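You operate a simulated robot arm through the tools that you are given. There is no shell and no other tool.

The job below is to be done with a simulated two-armed robot. You get a single attempt, and the scene is never put back.

Task
Swap the scorched orange block in the maroon rack for the grey one.
Fine: scorched one into the red tray; press the grey one down level; yellow bridge back over. Where these are worked on the way, their far stop is far enough and under half their travel is too little: yellow bridge.
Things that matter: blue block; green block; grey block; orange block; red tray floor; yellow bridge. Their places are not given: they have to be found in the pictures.

It is judged by the outcome, as a careful person would: the job done as asked, and still so three seconds after it is handed in. It fails if anything else is knocked over, pushed out of place, dropped, spilled or broken.

Robot
Two 7-joint arms with fingered hands on one trunk that stands fixed in place. Base frame: the origin is at the foot of the trunk, x ahead of it, y to its left, z up. Readings come in m, rad, newtons and seconds.
The left shoulder is at [0.07, 0.139, 1.058], the right one opposite. With the tool pointing down near the work surface each hand reaches from about 0.46 to 0.84 m from the base axis, measured 20 degrees to its own side. Payload 3.9 kg a hand.
The tool frame of a hand sits at the grasp point between the pads (the TCP): z along the fingers, y along the line on which they close. The tips reach 0.029 m beyond it. The gripper opens to 0.1 m; its body begins 0.034 m behind the TCP. The gripper is a hand of 5 fingers: y runs from the thumb to the fingers, the wrist lies at [-0.015, -0.105, -0.177] in the tool frame.
Orientation is that of the tool frame in the base frame, as [roll, pitch, yaw] about the fixed x, y, z axes, in that order (R = Rz(yaw) Ry(pitch) Rx(roll)). With the fingers straight down and the wrist toward the robot, the tool's x, y and z point along [0, 1, 0], [1, 0, 0] and [0, 0, -1] of the base frame.

Tools
- The arms move only by the tool move_arm. It takes "left_series", "right_series" or both (then of equal length, played together; a hand with none holds still); each is a list of rows, each an object (a shift or turn left out is 0) with "travel": the shift along the tool's x, y, z in m, a list of three; "angular": the turn, a rotation vector about the tool's x, y, z in rad, a list of three. In form: [{"travel": [dx, dy, dz], "angular": [rx, ry, rz]}, ...]. A call has 1 to 20 rows; each row is the pose to reach, as a shift and turn from the pose commanded when the call began, along the tool's axes at that moment. A row lasts 0.2 s, in which the tool goes at most 0.05 m and 0.15 rad; a call with a longer step from one row to the next is refused whole. Where a pose cannot be reached the arm comes as near as it can. A force on the tool above 70 N (or 10 N above the force at the start of the call, whichever is more), or a blocked arm, ends the call early, and 0.2 s more pass. In this call time passes only in rows, and 0.2 s behind the last. It gives the time, the measured TCP pose, the force on the tool (base axes), the opening and the grip force at its end, in the units of the frame above (readings bear some noise), with the torque about the TCP (base axes, N m) and any sound that the robot's microphone picked up.
- Cameras (640 x 400 px; columns grow to the right, rows downward): "scene" is now at [0.1367, 0.0284, 1.3799]; the picture's right is [0.33, -0.94, 0.00], its down [-0.51, -0.18, -0.84] and it looks along [0.79, 0.28, -0.54] (base axes); focal length 367 px, centre (320, 200). "left" rides on the left gripper at [-0.066, -0.086, -0.121] in its tool frame; the picture's right is [-0.76, -0.31, 0.58], its down [0.59, -0.70, 0.40] and it looks along [0.28, 0.64, 0.71] (tool axes); focal length 247 px, centre (320, 200). "right" rides on the right gripper at [0.065, -0.086, -0.121] in its tool frame; the picture's right is [-0.76, 0.31, -0.58], its down [-0.59, -0.70, 0.40] and it looks along [-0.28, 0.64, 0.71] (tool axes); focal length 247 px, centre (320, 200).
- snapshot(camera): a new picture of that camera. It takes no simulated time.
- move_column(by): slides the trunk up (or, below 0, down) by that many m; the arms and the scene camera ride with it, the base frame stays. It gives what a move gives, with no picture.
- set_fingers(index, middle, ring, little, thumb_bend, thumb_turn, hand): sets how far each is bent, from 0 (flat) to 1 (curled in); at 0.3 the hand is open as for a grip, at 0.7 the pads meet at the TCP. One left out holds its place. A second passes; each finger stops where it meets its share of the squeeze, and holds until it gets a number again. It is the only way to open and close the hand. It gives what a move gives, with no picture; readings hold the bend of each and the force on index, middle, ring, little, thumb and palm. thumb_turn goes from beside the hand (0) to across from the fingers (1), as for a grip.
- head_to(pan, tilt): turns the head with the scene camera to pan (to the left, within 1.501 rad either way) and tilt (down, from -0.506 to 1.204), counted from straight ahead of the robot. It gives what a move gives.
- probe_pixels(camera, pixels): there is no depth. For up to 12 entries [column, row, z] of the newest picture of that camera ("zoom" is the newest enlarged one), the place [x, y] in the base frame at which the ray of that pixel passes the height z, good to about 0.002 m. It takes no simulated time.
- inspect(camera, box): a new picture of the part [left, top, right, bottom] of that camera's present view, enlarged. It takes no simulated time.
- finish_job(): hands the job in; it is judged then, once.

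Open the grippers and draw the arms clear of the work before you hand the job in, unless the task says otherwise.

The tools are called by a JSON object that holds its "name" and its "arguments". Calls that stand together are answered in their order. move_arm: Moves the arms, as the interface text tells. Its arguments: {"type":"object","properties":{"left_series":{"type":"array"},"right_series":{"type":"array"}},"required":[]} The other tools are called the same way: move_column (by) moves the trunk up or down; set_fingers (index, middle, ring, little, thumb_bend, thumb_turn, hand) moves the fingers one by one; head_to (pan, tilt) turns the head that bears the scene camera; snapshot (camera) takes a picture; probe_pixels (camera, pixels) gives the place at which the rays of pixels pass given heights; inspect (camera, box) takes an enlarged picture of a part of a camera's view; finish_job () hands the job in.

At the start:

```text
t: 0.0
left_ee_pos: [0.4083, 0.3166, 1.161]
left_ee_rot: [3.14, 0.001, 1.912]
left_ft_force: [-0.2, 0.0, -0.2]
left_torque: [0.01, 0.0, 0.05]
left_finger_gap: 0.0999
left_grip_force: 0.0
left_shape: jaw
left_bend: [0.3, 0.3, 0.3, 0.3, 0.3, 0.98]
left_finger forces: [0.0, 0.1, 0.0, 0.0, 0.0, 0.1]
right_ee_pos: [0.433, -0.0006, 1.1922]
right_ee_rot: [3.142, 0.0, 1.91]
right_ft_force: [0.0, -0.7, -0.5]
right_torque: [-0.01, 0.06, -0.01]
right_finger_gap: 0.0996
right_grip_force: 0.1
right_shape: jaw
right_bend: [0.3, 0.3, 0.3, 0.3, 0.3, 0.98]
right_finger forces: [0.0, 0.0, 0.0, 0.0, 0.0, 0.0]
trunk travel left (down, up): [-0.7, 0.14]
head pan, tilt (commanded): [0.34, 0.571]
```

scene: 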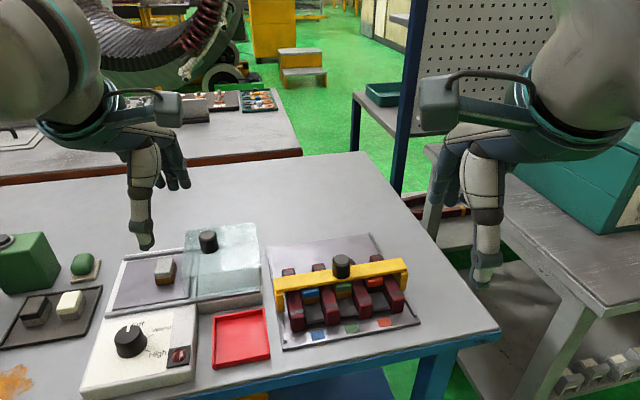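
right: 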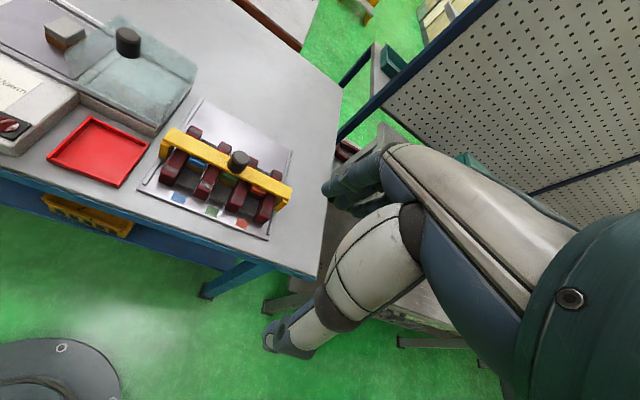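
left: 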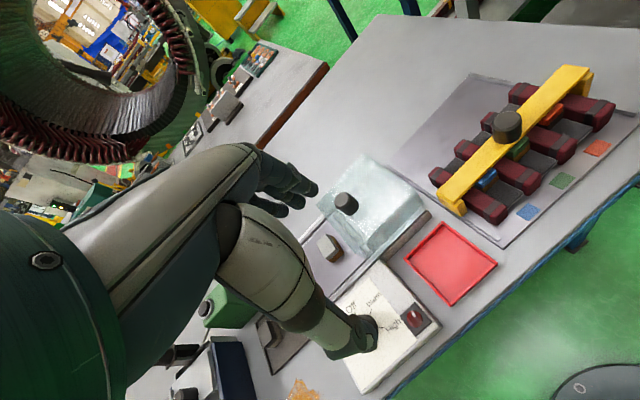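

The scene view shows the maroon rack with the yellow bridge around (340,280), the red tray at (241,337), and a grey block at (165,268) next to a glassy lid. I'll enlarge those regions first.

{"name": "inspect", "arguments": {"camera": "scene", "box": [250, 220, 430, 360]}}

{"name": "inspect", "arguments": {"camera": "scene", "box": [80, 210, 280, 400]}}

{"name": "inspect", "arguments": {"camera": "left", "box": [400, 50, 640, 260]}}

{"name": "inspect", "arguments": {"camera": "right", "box": [0, 0, 320, 250]}}

```text
2.86 times, centred on (340, 290) of scene
```

zoom: 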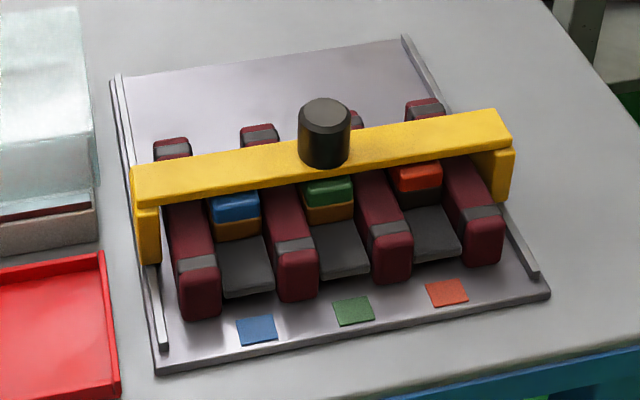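

```text
2.11 times, centred on (180, 305) of scene
```

zoom: 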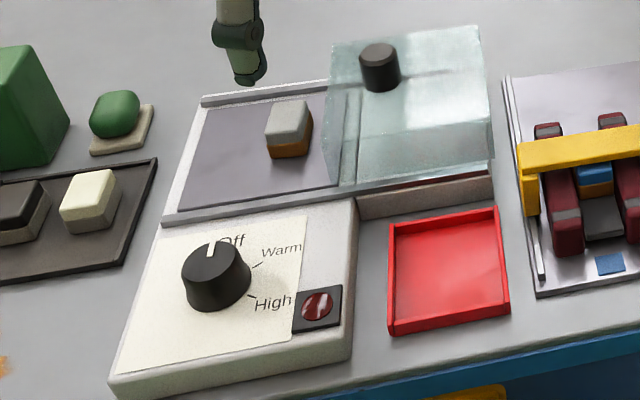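

```text
1.90 times, centred on (520, 155) of left
```

zoom: 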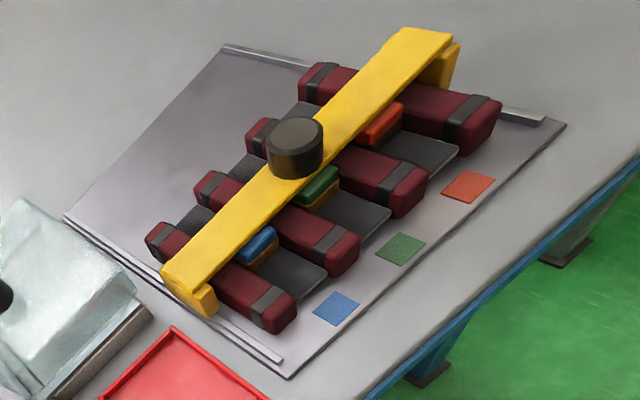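

```text
1.60 times, centred on (160, 125) of right
```

zoom: 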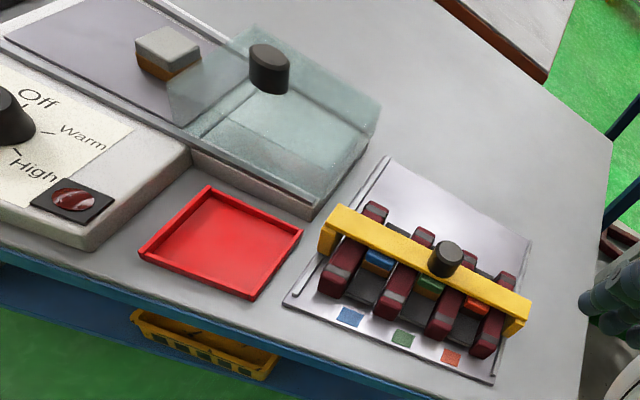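

I'll triangulate the table/plate height with the blue patch, seen at scene (318,335.5), right (178.8,197.5), left (528.4,211.8), and the red patch at scene (384.4,322.2), right (241.3,222.5), left (598.4,147.6).

{"name": "probe_pixels", "arguments": {"camera": "scene", "pixels": [[318, 335.5, 0.7], [318, 335.5, 0.75], [318, 335.5, 0.8], [384.4, 322.2, 0.7], [384.4, 322.2, 0.75], [384.4, 322.2, 0.8]]}}

{"name": "probe_pixels", "arguments": {"camera": "right", "pixels": [[178.8, 197.5, 0.7], [178.8, 197.5, 0.75], [178.8, 197.5, 0.8], [241.3, 222.5, 0.7], [241.3, 222.5, 0.75], [241.3, 222.5, 0.8]]}}

{"name": "probe_pixels", "arguments": {"camera": "left", "pixels": [[528.4, 211.8, 0.7], [528.4, 211.8, 0.75], [528.4, 211.8, 0.8], [598.4, 147.6, 0.7], [598.4, 147.6, 0.75], [598.4, 147.6, 0.8]]}}

```text
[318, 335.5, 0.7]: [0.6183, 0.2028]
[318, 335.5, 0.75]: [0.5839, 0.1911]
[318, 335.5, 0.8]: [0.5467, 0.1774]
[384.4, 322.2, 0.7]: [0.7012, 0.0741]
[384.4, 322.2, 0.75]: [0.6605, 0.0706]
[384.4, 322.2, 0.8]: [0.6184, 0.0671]
```

```text
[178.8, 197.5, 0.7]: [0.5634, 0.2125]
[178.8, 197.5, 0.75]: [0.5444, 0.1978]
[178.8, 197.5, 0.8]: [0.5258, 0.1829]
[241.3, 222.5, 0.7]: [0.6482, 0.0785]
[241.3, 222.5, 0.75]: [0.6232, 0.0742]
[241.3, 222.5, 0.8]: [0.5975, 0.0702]
```

```text
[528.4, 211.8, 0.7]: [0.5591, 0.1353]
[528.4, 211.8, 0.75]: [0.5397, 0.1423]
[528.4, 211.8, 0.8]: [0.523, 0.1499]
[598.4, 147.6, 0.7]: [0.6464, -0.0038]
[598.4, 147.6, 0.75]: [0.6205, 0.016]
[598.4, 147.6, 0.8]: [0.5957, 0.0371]
```

The rays converge near z ≈ 0.86, so I'll probe heights around that for more accuracy.

{"name": "probe_pixels", "arguments": {"camera": "scene", "pixels": [[318, 335.5, 0.85], [318, 335.5, 0.86], [318, 335.5, 0.87], [384.4, 322.2, 0.85], [384.4, 322.2, 0.86], [384.4, 322.2, 0.87]]}}

{"name": "probe_pixels", "arguments": {"camera": "right", "pixels": [[178.8, 197.5, 0.85], [178.8, 197.5, 0.86], [178.8, 197.5, 0.87], [241.3, 222.5, 0.85], [241.3, 222.5, 0.86], [241.3, 222.5, 0.87]]}}

{"name": "probe_pixels", "arguments": {"camera": "left", "pixels": [[528.4, 211.8, 0.85], [528.4, 211.8, 0.86], [528.4, 211.8, 0.87], [598.4, 147.6, 0.85], [598.4, 147.6, 0.86], [598.4, 147.6, 0.87]]}}

```text
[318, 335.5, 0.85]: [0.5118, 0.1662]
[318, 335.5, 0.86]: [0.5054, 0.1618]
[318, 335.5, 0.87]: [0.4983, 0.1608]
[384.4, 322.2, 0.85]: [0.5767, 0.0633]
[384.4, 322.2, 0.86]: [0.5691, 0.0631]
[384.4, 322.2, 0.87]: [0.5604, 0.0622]
```

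```text
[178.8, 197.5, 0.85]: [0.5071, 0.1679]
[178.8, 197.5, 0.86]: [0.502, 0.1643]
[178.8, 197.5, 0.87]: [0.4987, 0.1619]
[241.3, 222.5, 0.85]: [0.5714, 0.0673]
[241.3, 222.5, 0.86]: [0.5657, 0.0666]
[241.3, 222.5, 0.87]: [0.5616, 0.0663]
```

```text
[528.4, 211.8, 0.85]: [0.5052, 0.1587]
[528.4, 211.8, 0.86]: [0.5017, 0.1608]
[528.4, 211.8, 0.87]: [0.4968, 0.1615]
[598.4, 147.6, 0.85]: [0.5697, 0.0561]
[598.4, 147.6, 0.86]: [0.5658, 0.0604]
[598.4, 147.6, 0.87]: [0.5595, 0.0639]
```

The plate is at z ≈ 0.866, with the rack row running along about (0.55,-0.84) and the slide direction about (0.84,0.55). I'll zoom in tightly on the rack and the grey block.

{"name": "inspect", "arguments": {"camera": "scene", "box": [280, 240, 400, 315]}}

{"name": "inspect", "arguments": {"camera": "left", "box": [470, 80, 590, 155]}}

{"name": "inspect", "arguments": {"camera": "right", "box": [150, 110, 290, 200]}}

{"name": "inspect", "arguments": {"camera": "scene", "box": [130, 235, 210, 300]}}

```text
5.33 times, centred on (340, 278) of scene
```

zoom: 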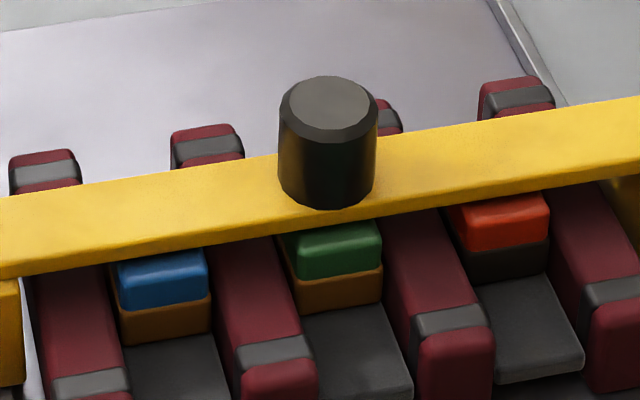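

```text
5.33 times, centred on (530, 118) of left
```

zoom: 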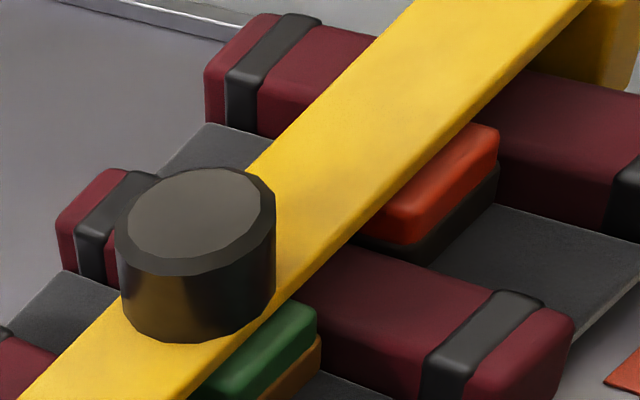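

```text
4.44 times, centred on (220, 155) of right
```

zoom: 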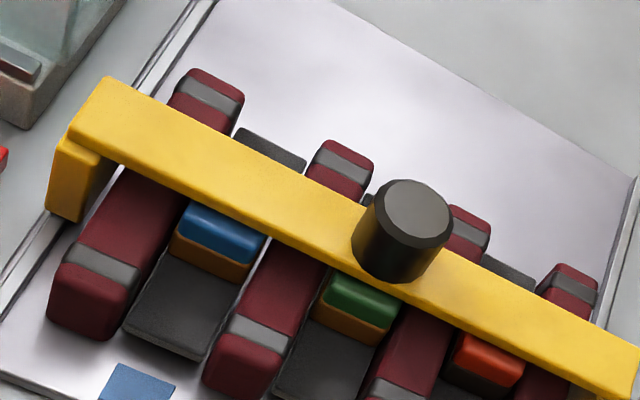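

```text
6.15 times, centred on (170, 268) of scene
```

zoom: 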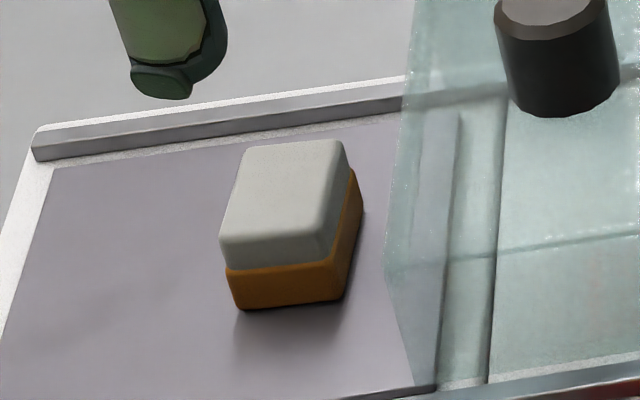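

Next I'll triangulate the knob's top centre (scene (341.7,260.2), left (506.9,122.1), right (239.6,157.7)), and the grey block's top centre in scene (163.5,258) and left.

{"name": "probe_pixels", "arguments": {"camera": "scene", "pixels": [[341.7, 260.2, 0.94], [341.7, 260.2, 0.96], [341.7, 260.2, 0.98], [341.7, 260.2, 1.0], [165, 258, 0.88], [165, 258, 0.9], [165, 258, 0.92], [165, 258, 0.94]]}}

{"name": "probe_pixels", "arguments": {"camera": "right", "pixels": [[239.6, 157.7, 0.94], [239.6, 157.7, 0.96], [239.6, 157.7, 0.98], [239.6, 157.7, 1.0]]}}

{"name": "probe_pixels", "arguments": {"camera": "left", "pixels": [[506.9, 122.1, 0.94], [506.9, 122.1, 0.96], [506.9, 122.1, 0.98], [506.9, 122.1, 1.0]]}}

{"name": "inspect", "arguments": {"camera": "right", "box": [0, 0, 160, 100]}}

{"name": "inspect", "arguments": {"camera": "left", "box": [260, 160, 460, 285]}}

```text
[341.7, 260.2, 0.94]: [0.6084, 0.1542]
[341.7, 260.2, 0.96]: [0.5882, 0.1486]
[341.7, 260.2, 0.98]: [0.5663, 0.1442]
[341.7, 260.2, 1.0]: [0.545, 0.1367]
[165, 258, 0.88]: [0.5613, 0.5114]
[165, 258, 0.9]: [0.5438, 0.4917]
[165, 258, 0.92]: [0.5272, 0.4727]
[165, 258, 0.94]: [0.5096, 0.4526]
```

```text
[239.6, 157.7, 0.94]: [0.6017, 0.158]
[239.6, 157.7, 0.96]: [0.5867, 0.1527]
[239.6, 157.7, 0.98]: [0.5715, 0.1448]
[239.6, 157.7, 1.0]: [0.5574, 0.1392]
```

```text
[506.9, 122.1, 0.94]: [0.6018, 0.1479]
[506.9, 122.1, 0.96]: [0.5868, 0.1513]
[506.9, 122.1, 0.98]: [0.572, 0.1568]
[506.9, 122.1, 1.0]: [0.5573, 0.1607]
```

```text
4.00 times, centred on (80, 50) of right
```

zoom: 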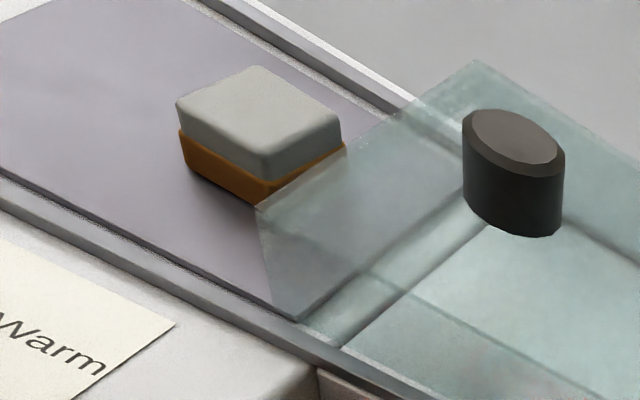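

```text
3.20 times, centred on (360, 222) of left
```

zoom: 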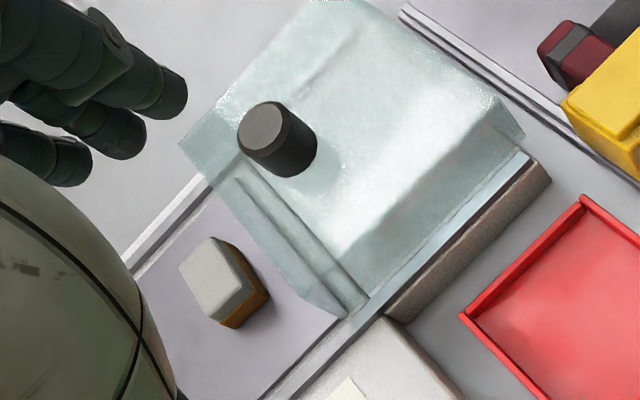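

Knob top centre comes out at about (0.587, 0.150, 0.961). Now the grey block's top centre: scene (164.6,267.2), right (65,28.8), left (327.8,246.4).

{"name": "probe_pixels", "arguments": {"camera": "scene", "pixels": [[164.6, 267.2, 0.88], [164.6, 267.2, 0.9], [164.6, 267.2, 0.91], [164.6, 267.2, 0.92], [164.6, 267.2, 0.94]]}}

{"name": "probe_pixels", "arguments": {"camera": "right", "pixels": [[65, 28.8, 0.88], [65, 28.8, 0.9], [65, 28.8, 0.91], [65, 28.8, 0.92], [65, 28.8, 0.94]]}}

{"name": "probe_pixels", "arguments": {"camera": "left", "pixels": [[327.8, 246.4, 0.88], [327.8, 246.4, 0.9], [327.8, 246.4, 0.91], [327.8, 246.4, 0.92], [327.8, 246.4, 0.94]]}}

```text
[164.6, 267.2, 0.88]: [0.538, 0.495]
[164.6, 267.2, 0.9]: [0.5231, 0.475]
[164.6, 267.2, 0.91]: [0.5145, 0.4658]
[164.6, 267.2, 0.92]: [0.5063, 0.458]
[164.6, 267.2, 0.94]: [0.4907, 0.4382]
```

```text
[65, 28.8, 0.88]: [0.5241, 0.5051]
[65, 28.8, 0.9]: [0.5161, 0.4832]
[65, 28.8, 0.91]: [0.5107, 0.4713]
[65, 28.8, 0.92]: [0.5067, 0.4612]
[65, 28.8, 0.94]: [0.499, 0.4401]
```

```text
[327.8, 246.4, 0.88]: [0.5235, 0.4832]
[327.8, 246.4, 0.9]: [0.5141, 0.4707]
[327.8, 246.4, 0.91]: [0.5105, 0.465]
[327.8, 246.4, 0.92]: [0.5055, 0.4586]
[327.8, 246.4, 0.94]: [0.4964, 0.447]
```

Grey block top centre is about (0.507, 0.460, 0.918). Before working, I'll move the right hand away to the right and turn it so its camera still looks at the rack, which leaves the left arm room.

{"name": "move_arm", "arguments": {"right_series": [{"travel": [-0.03, -0.011, -0.008], "angular": [0, 0, -0.11]}, {"travel": [-0.06, -0.022, -0.016], "angular": [0, 0, -0.22]}, {"travel": [-0.09, -0.033, -0.025], "angular": [0, 0, -0.33]}, {"travel": [-0.12, -0.044, -0.033], "angular": [0, 0, -0.44]}, {"travel": [-0.15, -0.055, -0.041], "angular": [0, 0, -0.55]}, {"travel": [-0.18, -0.066, -0.05], "angular": [0, 0, -0.66]}]}}

{"name": "snapshot", "arguments": {"camera": "right"}}

{"name": "snapshot", "arguments": {"camera": "scene"}}

```text
t: 1.4
left_ee_pos: [0.4107, 0.3152, 1.1618]
left_ee_rot: [-3.14, -0.004, 1.913]
left_ft_force: [0.9, -0.1, -0.1]
left_torque: [0.07, 0.06, -0.02]
left_finger_gap: 0.0998
left_grip_force: 0.0
left_shape: jaw
left_bend: [0.3, 0.3, 0.3, 0.3, 0.3, 0.98]
left_finger forces: [0.1, 0.0, 0.0, 0.0, 0.0, 0.1]
right_ee_pos: [0.3465, -0.0463, 1.1237]
right_ee_rot: [3.051, -0.033, 2.392]
right_ft_force: [0.8, -1.4, -0.1]
right_torque: [0.04, 0.05, -0.02]
right_finger_gap: 0.1
right_grip_force: 0.1
right_shape: jaw
right_bend: [0.3, 0.3, 0.3, 0.3, 0.3, 0.98]
right_finger forces: [0.0, 0.0, 0.1, 0.0, 0.2, 0.1]
right hand out of reach, approached as far as the arm can: row 2, 3, 4, 5, 6
trunk travel left (down, up): [-0.7, 0.14]
head pan, tilt (commanded): [0.34, 0.571]
```

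```text
taken
```

right: 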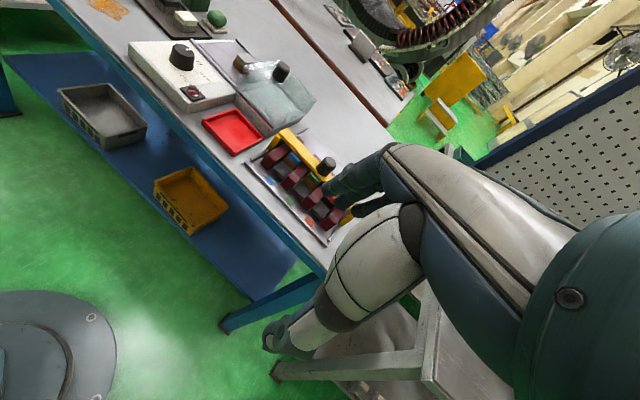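

```text
taken
```

scene: 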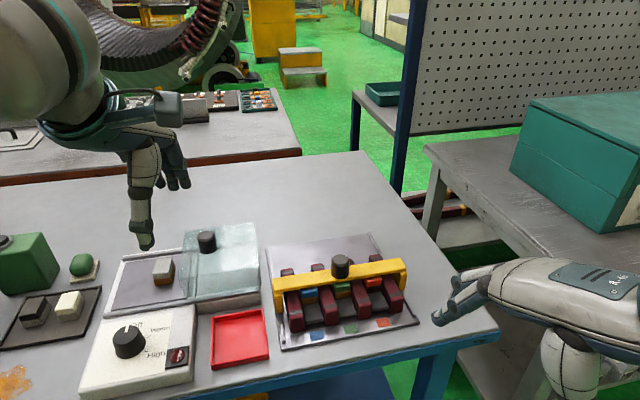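

The right arm couldn't reach that turned pose (it ended at (0.35,-0.05,1.12)). I'll send it a small test turn back the other way to see how it responds.

{"name": "move_arm", "arguments": {"right_series": [{"travel": [0, 0, 0], "angular": [0, 0, 0.14]}, {"travel": [0, 0, 0], "angular": [0, 0, 0.28]}, {"travel": [0, 0, 0], "angular": [0, 0, 0.42]}, {"travel": [0, 0, 0], "angular": [0, 0, 0.56]}]}}

```text
t: 2.4
left_ee_pos: [0.4074, 0.3176, 1.1612]
left_ee_rot: [-3.141, 0.001, 1.911]
left_ft_force: [0.3, -0.1, 0.5]
left_torque: [-0.01, 0.04, 0.02]
left_finger_gap: 0.0998
left_grip_force: 0.1
left_shape: jaw
left_bend: [0.3, 0.3, 0.3, 0.3, 0.3, 0.98]
left_finger forces: [0.0, 0.1, 0.1, 0.0, 0.0, 0.0]
right_ee_pos: [0.3455, -0.0436, 1.1238]
right_ee_rot: [3.081, -0.074, 1.829]
right_ft_force: [0.2, -1.1, -0.2]
right_torque: [-0.02, -0.01, -0.01]
right_finger_gap: 0.0999
right_grip_force: 0.2
right_shape: jaw
right_bend: [0.3, 0.3, 0.3, 0.3, 0.3, 0.98]
right_finger forces: [0.0, 0.1, 0.0, 0.1, 0.0, 0.0]
trunk travel left (down, up): [-0.7, 0.14]
head pan, tilt (commanded): [0.34, 0.571]
```

The commanded pose is the reached one, and it turned back to yaw 1.83. Now I'll shift the right hand toward y ≈ -0.25 without turning.

{"name": "move_arm", "arguments": {"right_series": [{"travel": [-0.034, 0, -0.005], "angular": [0, 0, 0.05]}, {"travel": [-0.068, 0, -0.01], "angular": [0, 0, 0.1]}, {"travel": [-0.102, 0, -0.015], "angular": [0, 0, 0.15]}, {"travel": [-0.136, 0, -0.02], "angular": [0, 0, 0.2]}, {"travel": [-0.17, 0, -0.025], "angular": [0, 0, 0.25]}, {"travel": [-0.204, 0, -0.03], "angular": [0, 0, 0.3]}]}}

{"name": "snapshot", "arguments": {"camera": "right"}}

{"name": "snapshot", "arguments": {"camera": "scene"}}

```text
t: 3.8
left_ee_pos: [0.4091, 0.3156, 1.1621]
left_ee_rot: [-3.141, 0.0, 1.911]
left_ft_force: [0.0, -0.7, -0.5]
left_torque: [0.0, 0.01, 0.01]
left_finger_gap: 0.0998
left_grip_force: 0.0
left_shape: jaw
left_bend: [0.3, 0.3, 0.3, 0.3, 0.3, 0.98]
left_finger forces: [0.0, 0.0, 0.0, 0.1, 0.0, 0.0]
right_ee_pos: [0.3988, -0.2446, 1.1376]
right_ee_rot: [3.105, -0.088, 1.531]
right_ft_force: [-0.1, -0.2, -0.5]
right_torque: [-0.02, 0.02, -0.01]
right_finger_gap: 0.0998
right_grip_force: 0.1
right_shape: jaw
right_bend: [0.3, 0.3, 0.3, 0.3, 0.3, 0.98]
right_finger forces: [0.1, 0.1, 0.1, 0.1, 0.0, 0.0]
trunk travel left (down, up): [-0.7, 0.14]
head pan, tilt (commanded): [0.34, 0.571]
```

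```text
taken
```

right: 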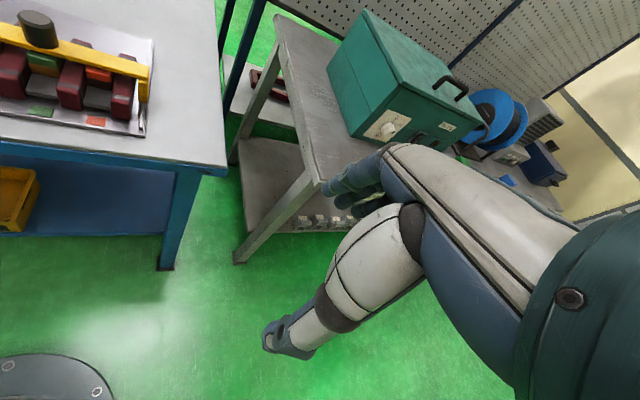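

```text
taken
```

scene: 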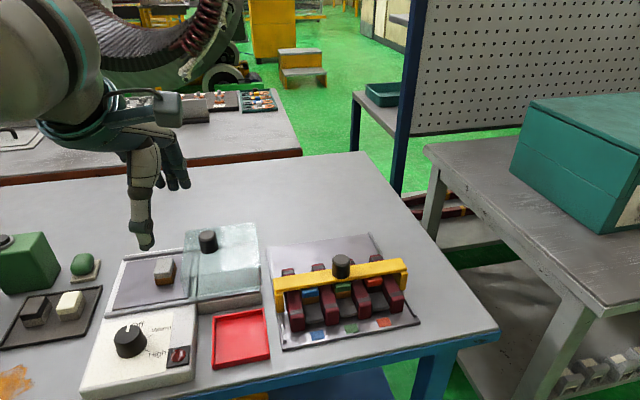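

The right arm is now clear of the rack. I'll enlarge the left hand in the scene view to understand its finger geometry.

{"name": "inspect", "arguments": {"camera": "scene", "box": [40, 60, 240, 260]}}

{"name": "snapshot", "arguments": {"camera": "left"}}

```text
2.00 times, centred on (140, 160) of scene
```

zoom: 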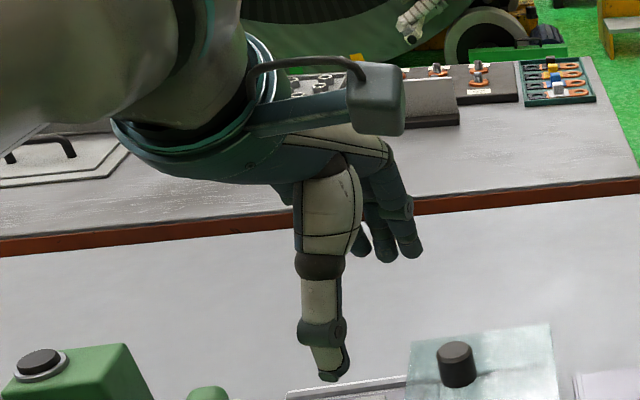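

```text
taken
```

left: 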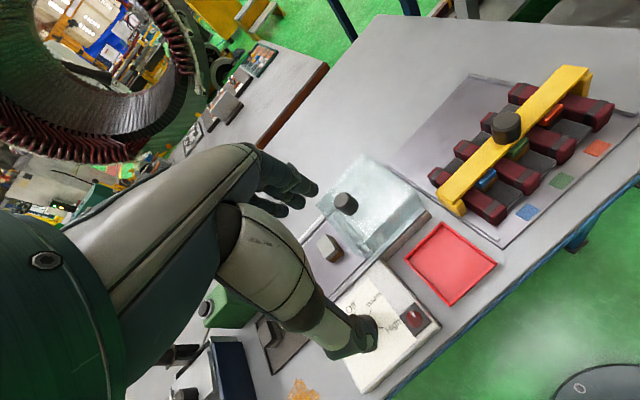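

I'll enlarge the left-hand camera around the fingers and thumb tip ((310,190) and (365,335)) to learn where each finger is.

{"name": "inspect", "arguments": {"camera": "left", "box": [200, 140, 400, 360]}}

```text
1.82 times, centred on (300, 250) of left
```

zoom: 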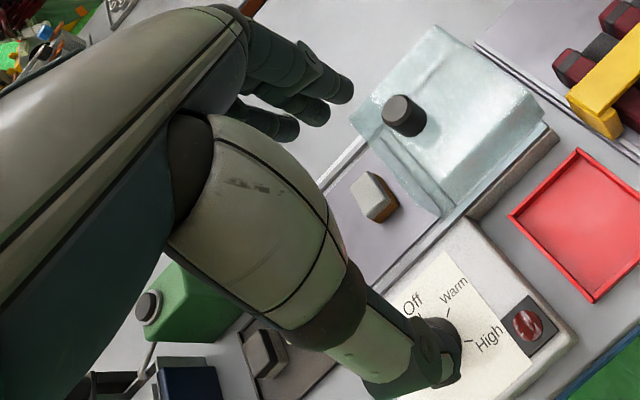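

Index sits at about x=-0.01 and middle at about +0.007 in the tool frame, with the thumb opposite them. I'll bring the left hand above the knob at about (0.587,0.150), at z 1.10, with the closing axis along the slide direction (yaw 2.15).

{"name": "move_arm", "arguments": {"left_series": [{"travel": [-0.036, 0.0189, 0.0], "angular": [0, 0, -0.04]}, {"travel": [-0.072, 0.0378, 0.0], "angular": [0, 0, -0.08]}, {"travel": [-0.108, 0.0567, 0.0], "angular": [0, 0, -0.12]}, {"travel": [-0.144, 0.0756, 0.015], "angular": [0, 0, -0.16]}, {"travel": [-0.18, 0.0945, 0.03], "angular": [0, 0, -0.2]}, {"travel": [-0.2163, 0.1134, 0.045], "angular": [0, 0, -0.238]}, {"travel": [-0.2163, 0.1134, 0.06], "angular": [0, 0, -0.238]}]}}

{"name": "snapshot", "arguments": {"camera": "left"}}

{"name": "snapshot", "arguments": {"camera": "scene"}}

```text
t: 5.4
left_ee_pos: [0.5863, 0.1512, 1.1004]
left_ee_rot: [-3.141, 0.002, 2.151]
left_ft_force: [-0.7, 0.7, 0.5]
left_torque: [-0.01, 0.0, 0.01]
left_finger_gap: 0.0998
left_grip_force: 0.1
left_shape: jaw
left_bend: [0.3, 0.3, 0.3, 0.3, 0.3, 0.98]
left_finger forces: [0.0, 0.0, 0.0, 0.1, 0.0, 0.0]
right_ee_pos: [0.3977, -0.2443, 1.1386]
right_ee_rot: [3.105, -0.088, 1.53]
right_ft_force: [1.3, -0.8, -1.0]
right_torque: [0.03, 0.01, -0.01]
right_finger_gap: 0.0999
right_grip_force: 0.0
right_shape: jaw
right_bend: [0.3, 0.3, 0.3, 0.3, 0.3, 0.98]
right_finger forces: [0.0, 0.0, 0.1, 0.1, 0.0, 0.1]
trunk travel left (down, up): [-0.7, 0.14]
head pan, tilt (commanded): [0.34, 0.571]
```

```text
taken
```

left: 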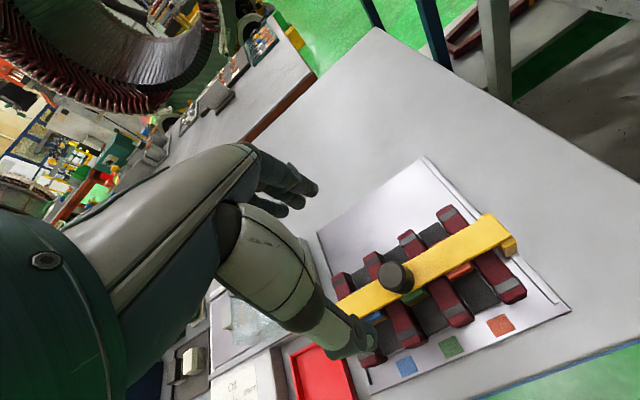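

```text
taken
```

scene: 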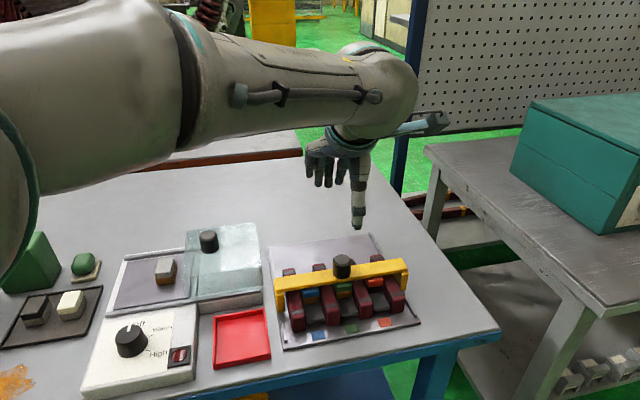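

The left hand is above the knob. I'll enlarge the left-camera view of the rack, since the knob at about (395,277) is close.

{"name": "inspect", "arguments": {"camera": "left", "box": [320, 190, 560, 380]}}

{"name": "inspect", "arguments": {"camera": "scene", "box": [260, 120, 440, 350]}}

```text
2.11 times, centred on (440, 285) of left
```

zoom: 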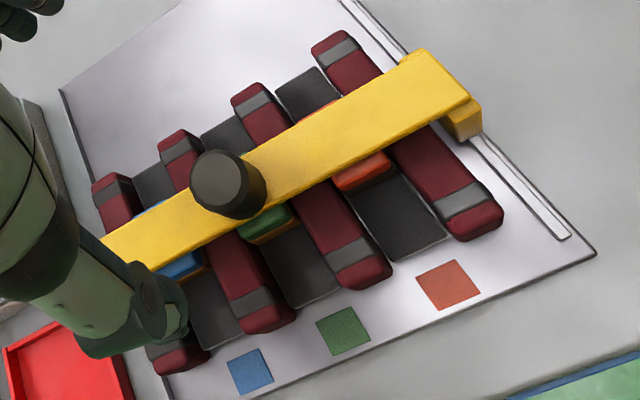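

```text
1.74 times, centred on (350, 235) of scene
```

zoom: 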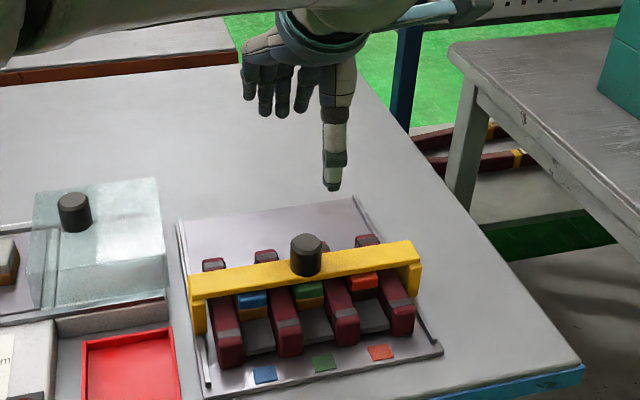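

Probing the knob top (392.6,275.5) at z 0.961 and the patches (501.1,325.3), (406.8,365.6) at plate height for a more accurate axis direction.

{"name": "probe_pixels", "arguments": {"camera": "left", "pixels": [[392.6, 275.5, 0.955], [392.6, 275.5, 0.961], [392.6, 275.5, 0.967], [501.1, 325.3, 0.862], [501.1, 325.3, 0.866], [406.8, 365.6, 0.862], [406.8, 365.6, 0.866]]}}

{"name": "probe_pixels", "arguments": {"camera": "scene", "pixels": [[342, 260.2, 0.955], [342, 260.2, 0.961], [342, 260.2, 0.967], [384.4, 322.2, 0.862], [384.4, 322.2, 0.866], [318, 335.5, 0.862], [318, 335.5, 0.866]]}}

```text
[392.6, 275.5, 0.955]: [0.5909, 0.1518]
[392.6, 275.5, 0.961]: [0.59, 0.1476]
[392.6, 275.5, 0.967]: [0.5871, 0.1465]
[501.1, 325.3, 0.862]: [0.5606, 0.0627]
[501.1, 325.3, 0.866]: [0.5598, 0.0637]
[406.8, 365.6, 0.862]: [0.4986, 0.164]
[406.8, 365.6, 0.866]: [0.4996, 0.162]
```

```text
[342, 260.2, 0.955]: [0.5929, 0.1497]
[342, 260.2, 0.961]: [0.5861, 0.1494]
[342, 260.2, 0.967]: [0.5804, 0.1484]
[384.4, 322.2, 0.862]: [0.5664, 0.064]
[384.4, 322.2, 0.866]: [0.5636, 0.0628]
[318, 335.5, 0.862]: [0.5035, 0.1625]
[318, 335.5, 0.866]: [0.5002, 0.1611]
```

Knob axis is at about (0.588,0.149) with its top at 0.960, and the TCP is aligned. I'll lower to z ≈ 0.97 with a force watch.

{"name": "move_arm", "arguments": {"left_series": [{"travel": [0, 0, 0.03], "angular": [0, 0, 0.017]}, {"travel": [0, 0, 0.06], "angular": [0, 0, 0.017]}, {"travel": [0, 0, 0.085], "angular": [0, 0, 0.017]}, {"travel": [0, 0, 0.105], "angular": [0, 0, 0.017]}, {"travel": [0, 0, 0.12], "angular": [0, 0, 0.017]}, {"travel": [0, 0, 0.13], "angular": [0, 0, 0.017]}]}}

{"name": "snapshot", "arguments": {"camera": "left"}}

{"name": "inspect", "arguments": {"camera": "scene", "box": [260, 150, 440, 350]}}

```text
t: 6.8
left_ee_pos: [0.5881, 0.1508, 0.9714]
left_ee_rot: [3.141, -0.001, 2.133]
left_ft_force: [-0.8, -0.5, -0.3]
left_torque: [0.01, -0.02, 0.04]
left_finger_gap: 0.0996
left_grip_force: 0.1
left_shape: jaw
left_bend: [0.3, 0.3, 0.3, 0.3, 0.3, 0.98]
left_finger forces: [0.0, 0.0, 0.0, 0.1, 0.1, 0.0]
right_ee_pos: [0.3985, -0.2439, 1.1369]
right_ee_rot: [3.108, -0.089, 1.53]
right_ft_force: [-0.8, 0.5, -0.1]
right_torque: [-0.02, 0.01, 0.03]
right_finger_gap: 0.0997
right_grip_force: 0.0
right_shape: jaw
right_bend: [0.3, 0.3, 0.3, 0.3, 0.3, 0.98]
right_finger forces: [0.1, 0.0, 0.1, 0.0, 0.0, 0.0]
trunk travel left (down, up): [-0.7, 0.14]
head pan, tilt (commanded): [0.34, 0.571]
```

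```text
taken
```

left: 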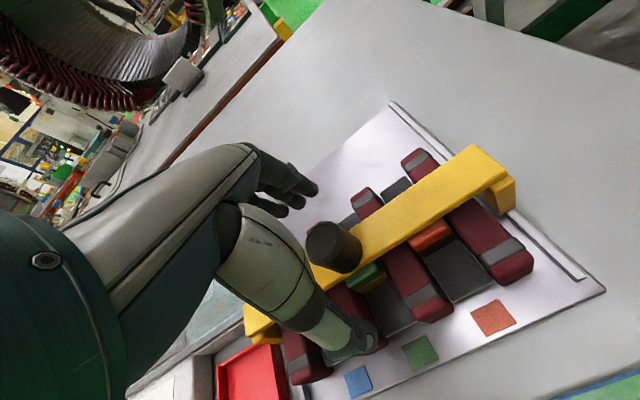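

```text
2.00 times, centred on (350, 250) of scene
```

zoom: 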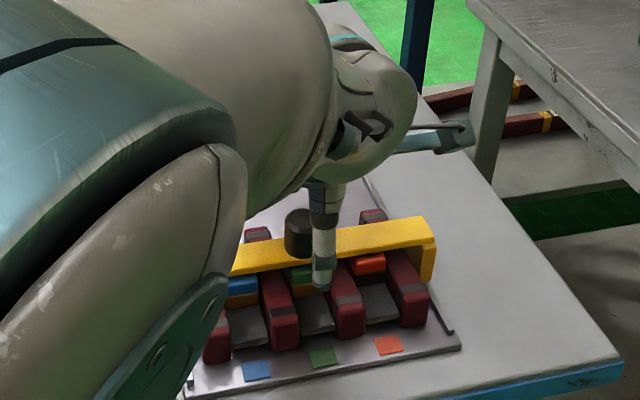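

The thumb is in front of the knob and the fingers are behind it, with no contact. I'll lower 5 mm more and then close index, middle and thumb on the knob.

{"name": "move_arm", "arguments": {"left_series": [{"travel": [-0.001, 0, 0.005], "angular": [0, 0, 0]}]}}

{"name": "set_fingers", "arguments": {"hand": "left", "index": 0.7, "middle": 0.7, "thumb_bend": 0.7}}

{"name": "snapshot", "arguments": {"camera": "left"}}

```text
t: 7.2
left_ee_pos: [0.5876, 0.1505, 0.9676]
left_ee_rot: [3.141, 0.004, 2.132]
left_ft_force: [0.2, 0.2, -0.8]
left_torque: [0.01, 0.01, -0.05]
left_finger_gap: 0.0997
left_grip_force: 0.0
left_shape: jaw
left_bend: [0.3, 0.3, 0.3, 0.3, 0.3, 0.98]
left_finger forces: [0.1, 0.0, 0.0, 0.0, 0.1, 0.0]
right_ee_pos: [0.3992, -0.2441, 1.1362]
right_ee_rot: [3.108, -0.089, 1.531]
right_ft_force: [0.7, 0.0, 1.1]
right_torque: [-0.02, 0.02, 0.01]
right_finger_gap: 0.0999
right_grip_force: 0.1
right_shape: jaw
right_bend: [0.3, 0.3, 0.3, 0.3, 0.3, 0.98]
right_finger forces: [0.0, 0.0, 0.0, 0.0, 0.0, 0.0]
trunk travel left (down, up): [-0.7, 0.14]
head pan, tilt (commanded): [0.34, 0.571]
```

```text
t: 8.2
left_ee_pos: [0.5894, 0.1504, 0.9674]
left_ee_rot: [3.141, 0.006, 2.133]
left_ft_force: [9.3, 3.9, 6.1]
left_torque: [0.08, -0.16, -0.05]
left_finger_gap: 0.0252
left_grip_force: 12.0
left_shape: fingers
left_bend: [0.6, 0.64, 0.3, 0.3, 0.64, 0.97]
left_finger forces: [10.7, 6.4, 0.0, 0.0, 7.1, 0.0]
right_ee_pos: [0.3978, -0.2432, 1.1377]
right_ee_rot: [3.107, -0.089, 1.528]
right_ft_force: [-0.4, 0.7, 0.5]
right_torque: [0.0, 0.0, -0.01]
right_finger_gap: 0.0998
right_grip_force: 0.0
right_shape: jaw
right_bend: [0.3, 0.3, 0.3, 0.3, 0.3, 0.98]
right_finger forces: [0.0, 0.0, 0.0, 0.0, 0.0, 0.0]
trunk travel left (down, up): [-0.7, 0.14]
head pan, tilt (commanded): [0.34, 0.571]
```

```text
taken
```

left: 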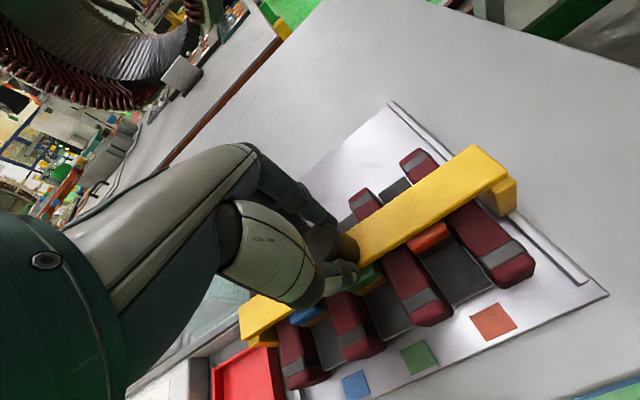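

The knob is gripped (12 N). Now I'll slide the bridge back along tool +y in small steps while watching the force.

{"name": "move_arm", "arguments": {"left_series": [{"travel": [0, 0.008, 0]}, {"travel": [0, 0.018, 0]}, {"travel": [0, 0.028, 0]}, {"travel": [0, 0.038, 0]}, {"travel": [0, 0.048, 0]}]}}

{"name": "snapshot", "arguments": {"camera": "left"}}

{"name": "snapshot", "arguments": {"camera": "scene"}}

```text
t: 9.4
left_ee_pos: [0.6295, 0.1765, 0.9658]
left_ee_rot: [3.14, 0.0, 2.132]
left_ft_force: [-0.4, -0.5, 6.1]
left_torque: [-0.14, 0.17, -0.07]
left_finger_gap: 0.0247
left_grip_force: 9.5
left_shape: fingers
left_bend: [0.64, 0.66, 0.3, 0.3, 0.63, 0.97]
left_finger forces: [6.3, 3.8, 0.1, 0.0, 9.7, 0.1]
right_ee_pos: [0.3987, -0.2436, 1.1381]
right_ee_rot: [3.105, -0.09, 1.531]
right_ft_force: [-0.1, -0.2, 0.2]
right_torque: [0.01, -0.02, 0.02]
right_finger_gap: 0.0998
right_grip_force: 0.1
right_shape: jaw
right_bend: [0.3, 0.3, 0.3, 0.3, 0.3, 0.98]
right_finger forces: [0.0, 0.0, 0.0, 0.0, 0.0, 0.1]
trunk travel left (down, up): [-0.7, 0.14]
head pan, tilt (commanded): [0.34, 0.571]
```

```text
taken
```

left: 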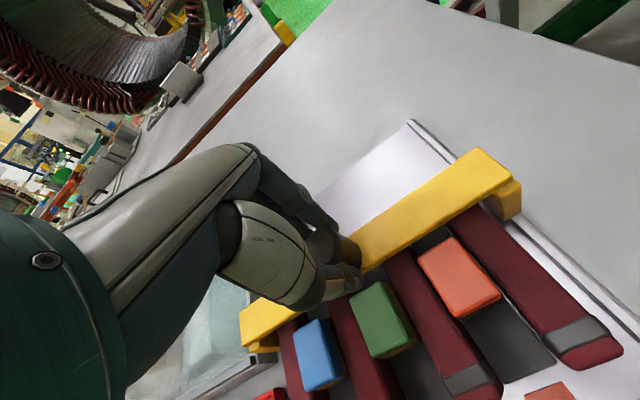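

```text
taken
```

scene: 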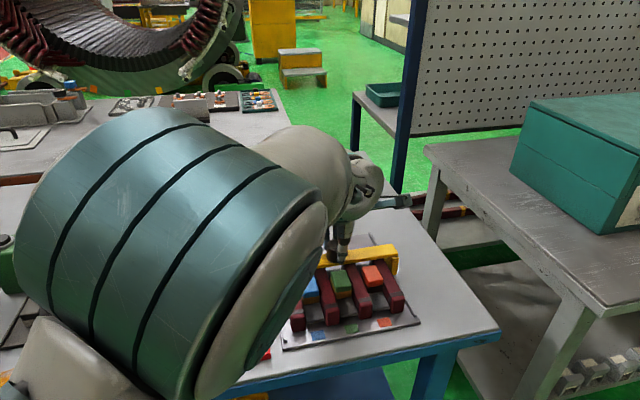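

The bridge slides freely (force ~6 N) and the blocks are uncovered. I'll continue in short increments to approach the far stop gently.

{"name": "move_arm", "arguments": {"left_series": [{"travel": [0, 0.01, 0]}, {"travel": [0, 0.02, 0]}, {"travel": [0, 0.028, 0]}]}}

{"name": "snapshot", "arguments": {"camera": "left"}}

{"name": "inspect", "arguments": {"camera": "scene", "box": [260, 210, 440, 360]}}

```text
t: 10.2
left_ee_pos: [0.6523, 0.1914, 0.967]
left_ee_rot: [3.14, -0.002, 2.131]
left_ft_force: [0.2, -2.1, 2.7]
left_torque: [-0.13, 0.11, -0.06]
left_finger_gap: 0.0249
left_grip_force: 9.7
left_shape: fingers
left_bend: [0.64, 0.66, 0.3, 0.3, 0.63, 0.97]
left_finger forces: [6.4, 3.3, 0.0, 0.0, 9.6, 0.1]
right_ee_pos: [0.3984, -0.2433, 1.1377]
right_ee_rot: [3.107, -0.089, 1.53]
right_ft_force: [0.0, 0.4, -0.4]
right_torque: [0.05, -0.03, 0.02]
right_finger_gap: 0.1
right_grip_force: 0.1
right_shape: jaw
right_bend: [0.3, 0.3, 0.3, 0.3, 0.3, 0.98]
right_finger forces: [0.1, 0.1, 0.1, 0.0, 0.0, 0.0]
trunk travel left (down, up): [-0.7, 0.14]
head pan, tilt (commanded): [0.34, 0.571]
```

```text
taken
```

left: 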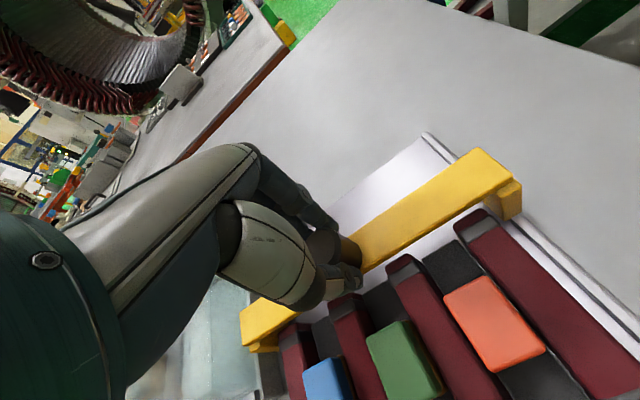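

```text
2.67 times, centred on (350, 285) of scene
```

zoom: 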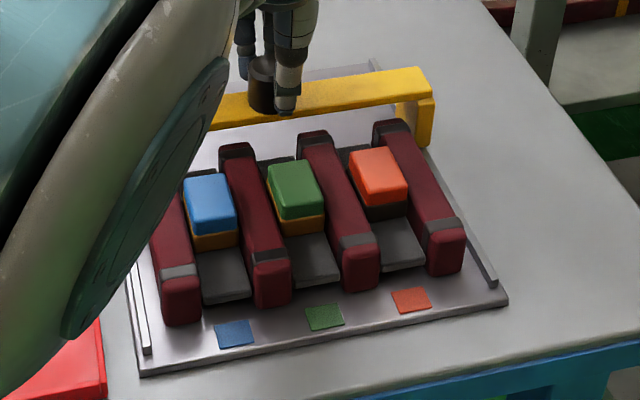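

The bridge has moved about 0.077 m with low force, and the rail still extends beyond it. Continuing gently.

{"name": "move_arm", "arguments": {"left_series": [{"travel": [0, 0.008, 0]}, {"travel": [0, 0.016, 0]}, {"travel": [0, 0.022, 0]}]}}

{"name": "snapshot", "arguments": {"camera": "left"}}

```text
t: 11.0
left_ee_pos: [0.6709, 0.2035, 0.9665]
left_ee_rot: [3.14, 0.0, 2.133]
left_ft_force: [-0.7, -1.0, 2.4]
left_torque: [-0.16, 0.1, -0.04]
left_finger_gap: 0.025
left_grip_force: 9.2
left_shape: fingers
left_bend: [0.64, 0.66, 0.3, 0.3, 0.63, 0.97]
left_finger forces: [6.0, 3.5, 0.1, 0.0, 9.5, 0.0]
right_ee_pos: [0.3981, -0.2439, 1.137]
right_ee_rot: [3.106, -0.089, 1.531]
right_ft_force: [-0.7, 0.4, -0.4]
right_torque: [0.0, -0.03, 0.01]
right_finger_gap: 0.0999
right_grip_force: 0.0
right_shape: jaw
right_bend: [0.3, 0.3, 0.3, 0.3, 0.3, 0.98]
right_finger forces: [0.1, 0.1, 0.0, 0.0, 0.1, 0.0]
trunk travel left (down, up): [-0.7, 0.14]
head pan, tilt (commanded): [0.34, 0.571]
```

```text
taken
```

left: 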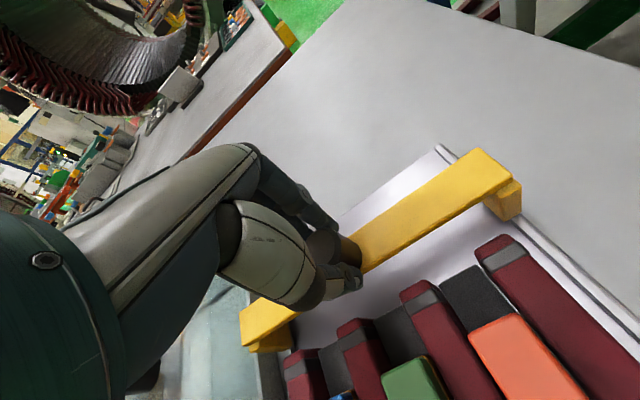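

Moved about 0.099 m so far. A short stretch of rail is left, so I'll keep going in smaller steps.

{"name": "move_arm", "arguments": {"left_series": [{"travel": [0, 0.006, 0]}, {"travel": [0, 0.012, 0]}, {"travel": [0, 0.016, 0]}]}}

{"name": "snapshot", "arguments": {"camera": "left"}}

```text
t: 11.8
left_ee_pos: [0.6839, 0.2115, 0.9656]
left_ee_rot: [3.141, 0.001, 2.131]
left_ft_force: [-1.2, -2.0, 1.1]
left_torque: [-0.06, 0.11, 0.0]
left_finger_gap: 0.0248
left_grip_force: 9.3
left_shape: fingers
left_bend: [0.64, 0.66, 0.3, 0.3, 0.63, 0.97]
left_finger forces: [6.0, 3.5, 0.0, 0.1, 9.3, 0.0]
right_ee_pos: [0.3991, -0.2437, 1.1378]
right_ee_rot: [3.106, -0.088, 1.53]
right_ft_force: [-0.1, -0.5, -0.1]
right_torque: [0.0, 0.01, 0.03]
right_finger_gap: 0.1
right_grip_force: 0.0
right_shape: jaw
right_bend: [0.3, 0.3, 0.3, 0.3, 0.3, 0.98]
right_finger forces: [0.0, 0.0, 0.0, 0.0, 0.0, 0.0]
trunk travel left (down, up): [-0.7, 0.14]
head pan, tilt (commanded): [0.34, 0.571]
```

```text
taken
```

left: 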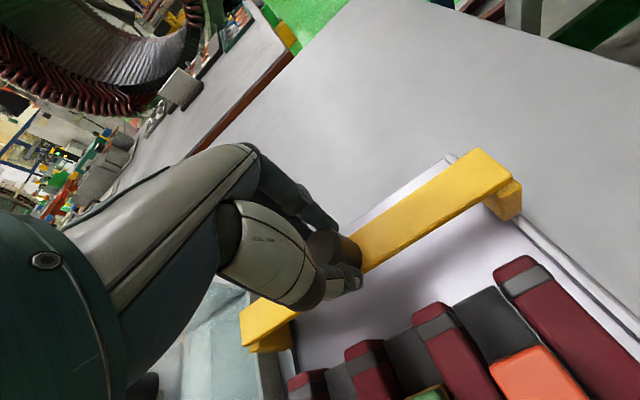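

About 0.114 m moved and the bridge is near the rail ends. I'll feel for the stop with 4 mm steps.

{"name": "move_arm", "arguments": {"left_series": [{"travel": [0, 0.004, 0]}, {"travel": [0, 0.008, 0]}]}}

{"name": "snapshot", "arguments": {"camera": "left"}}

```text
t: 12.4
left_ee_pos: [0.6919, 0.2158, 0.9677]
left_ee_rot: [3.139, 0.001, 2.132]
left_ft_force: [0.7, -0.2, 2.5]
left_torque: [-0.08, 0.11, -0.05]
left_finger_gap: 0.0247
left_grip_force: 9.2
left_shape: fingers
left_bend: [0.64, 0.66, 0.3, 0.3, 0.63, 0.97]
left_finger forces: [6.4, 3.9, 0.1, 0.1, 9.0, 0.0]
right_ee_pos: [0.3989, -0.2437, 1.1376]
right_ee_rot: [3.105, -0.09, 1.532]
right_ft_force: [0.1, 0.6, 0.0]
right_torque: [0.01, -0.02, -0.01]
right_finger_gap: 0.0999
right_grip_force: 0.0
right_shape: jaw
right_bend: [0.3, 0.3, 0.3, 0.3, 0.3, 0.98]
right_finger forces: [0.1, 0.0, 0.0, 0.1, 0.1, 0.0]
trunk travel left (down, up): [-0.7, 0.14]
head pan, tilt (commanded): [0.34, 0.571]
```

```text
taken
```

left: 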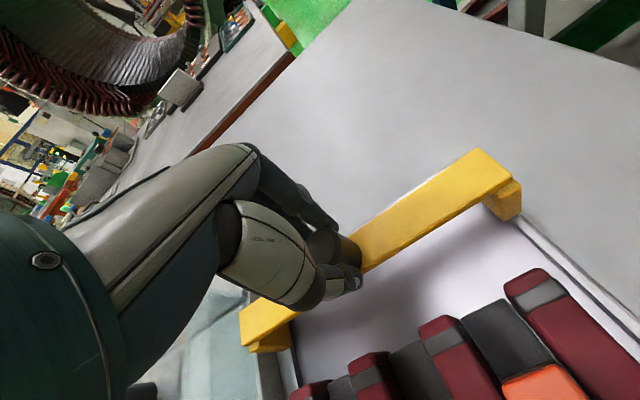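

No stop felt yet (force ~2 N). I'll take two more 4 mm steps to look for it.

{"name": "move_arm", "arguments": {"left_series": [{"travel": [0, 0.004, 0]}, {"travel": [0, 0.008, 0]}]}}

{"name": "inspect", "arguments": {"camera": "scene", "box": [260, 190, 440, 340]}}

```text
t: 13.0
left_ee_pos: [0.6975, 0.219, 0.9674]
left_ee_rot: [3.141, 0.0, 2.131]
left_ft_force: [-6.4, -3.4, 3.4]
left_torque: [-0.22, 0.28, 0.0]
left_finger_gap: 0.0248
left_grip_force: 8.6
left_shape: fingers
left_bend: [0.65, 0.67, 0.3, 0.3, 0.62, 0.97]
left_finger forces: [3.9, 2.4, 0.1, 0.0, 11.2, 0.0]
right_ee_pos: [0.3978, -0.2451, 1.1374]
right_ee_rot: [3.103, -0.087, 1.532]
right_ft_force: [-1.1, 0.0, 0.0]
right_torque: [-0.01, -0.03, 0.0]
right_finger_gap: 0.1
right_grip_force: 0.1
right_shape: jaw
right_bend: [0.3, 0.3, 0.3, 0.3, 0.3, 0.98]
right_finger forces: [0.0, 0.0, 0.1, 0.1, 0.1, 0.1]
trunk travel left (down, up): [-0.7, 0.14]
head pan, tilt (commanded): [0.34, 0.571]
```

```text
2.67 times, centred on (350, 265) of scene
```

zoom: 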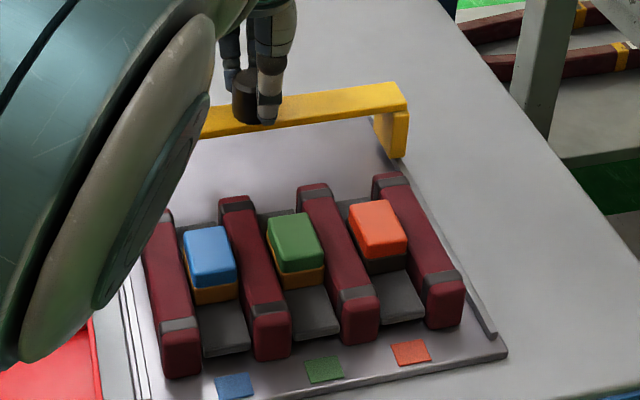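

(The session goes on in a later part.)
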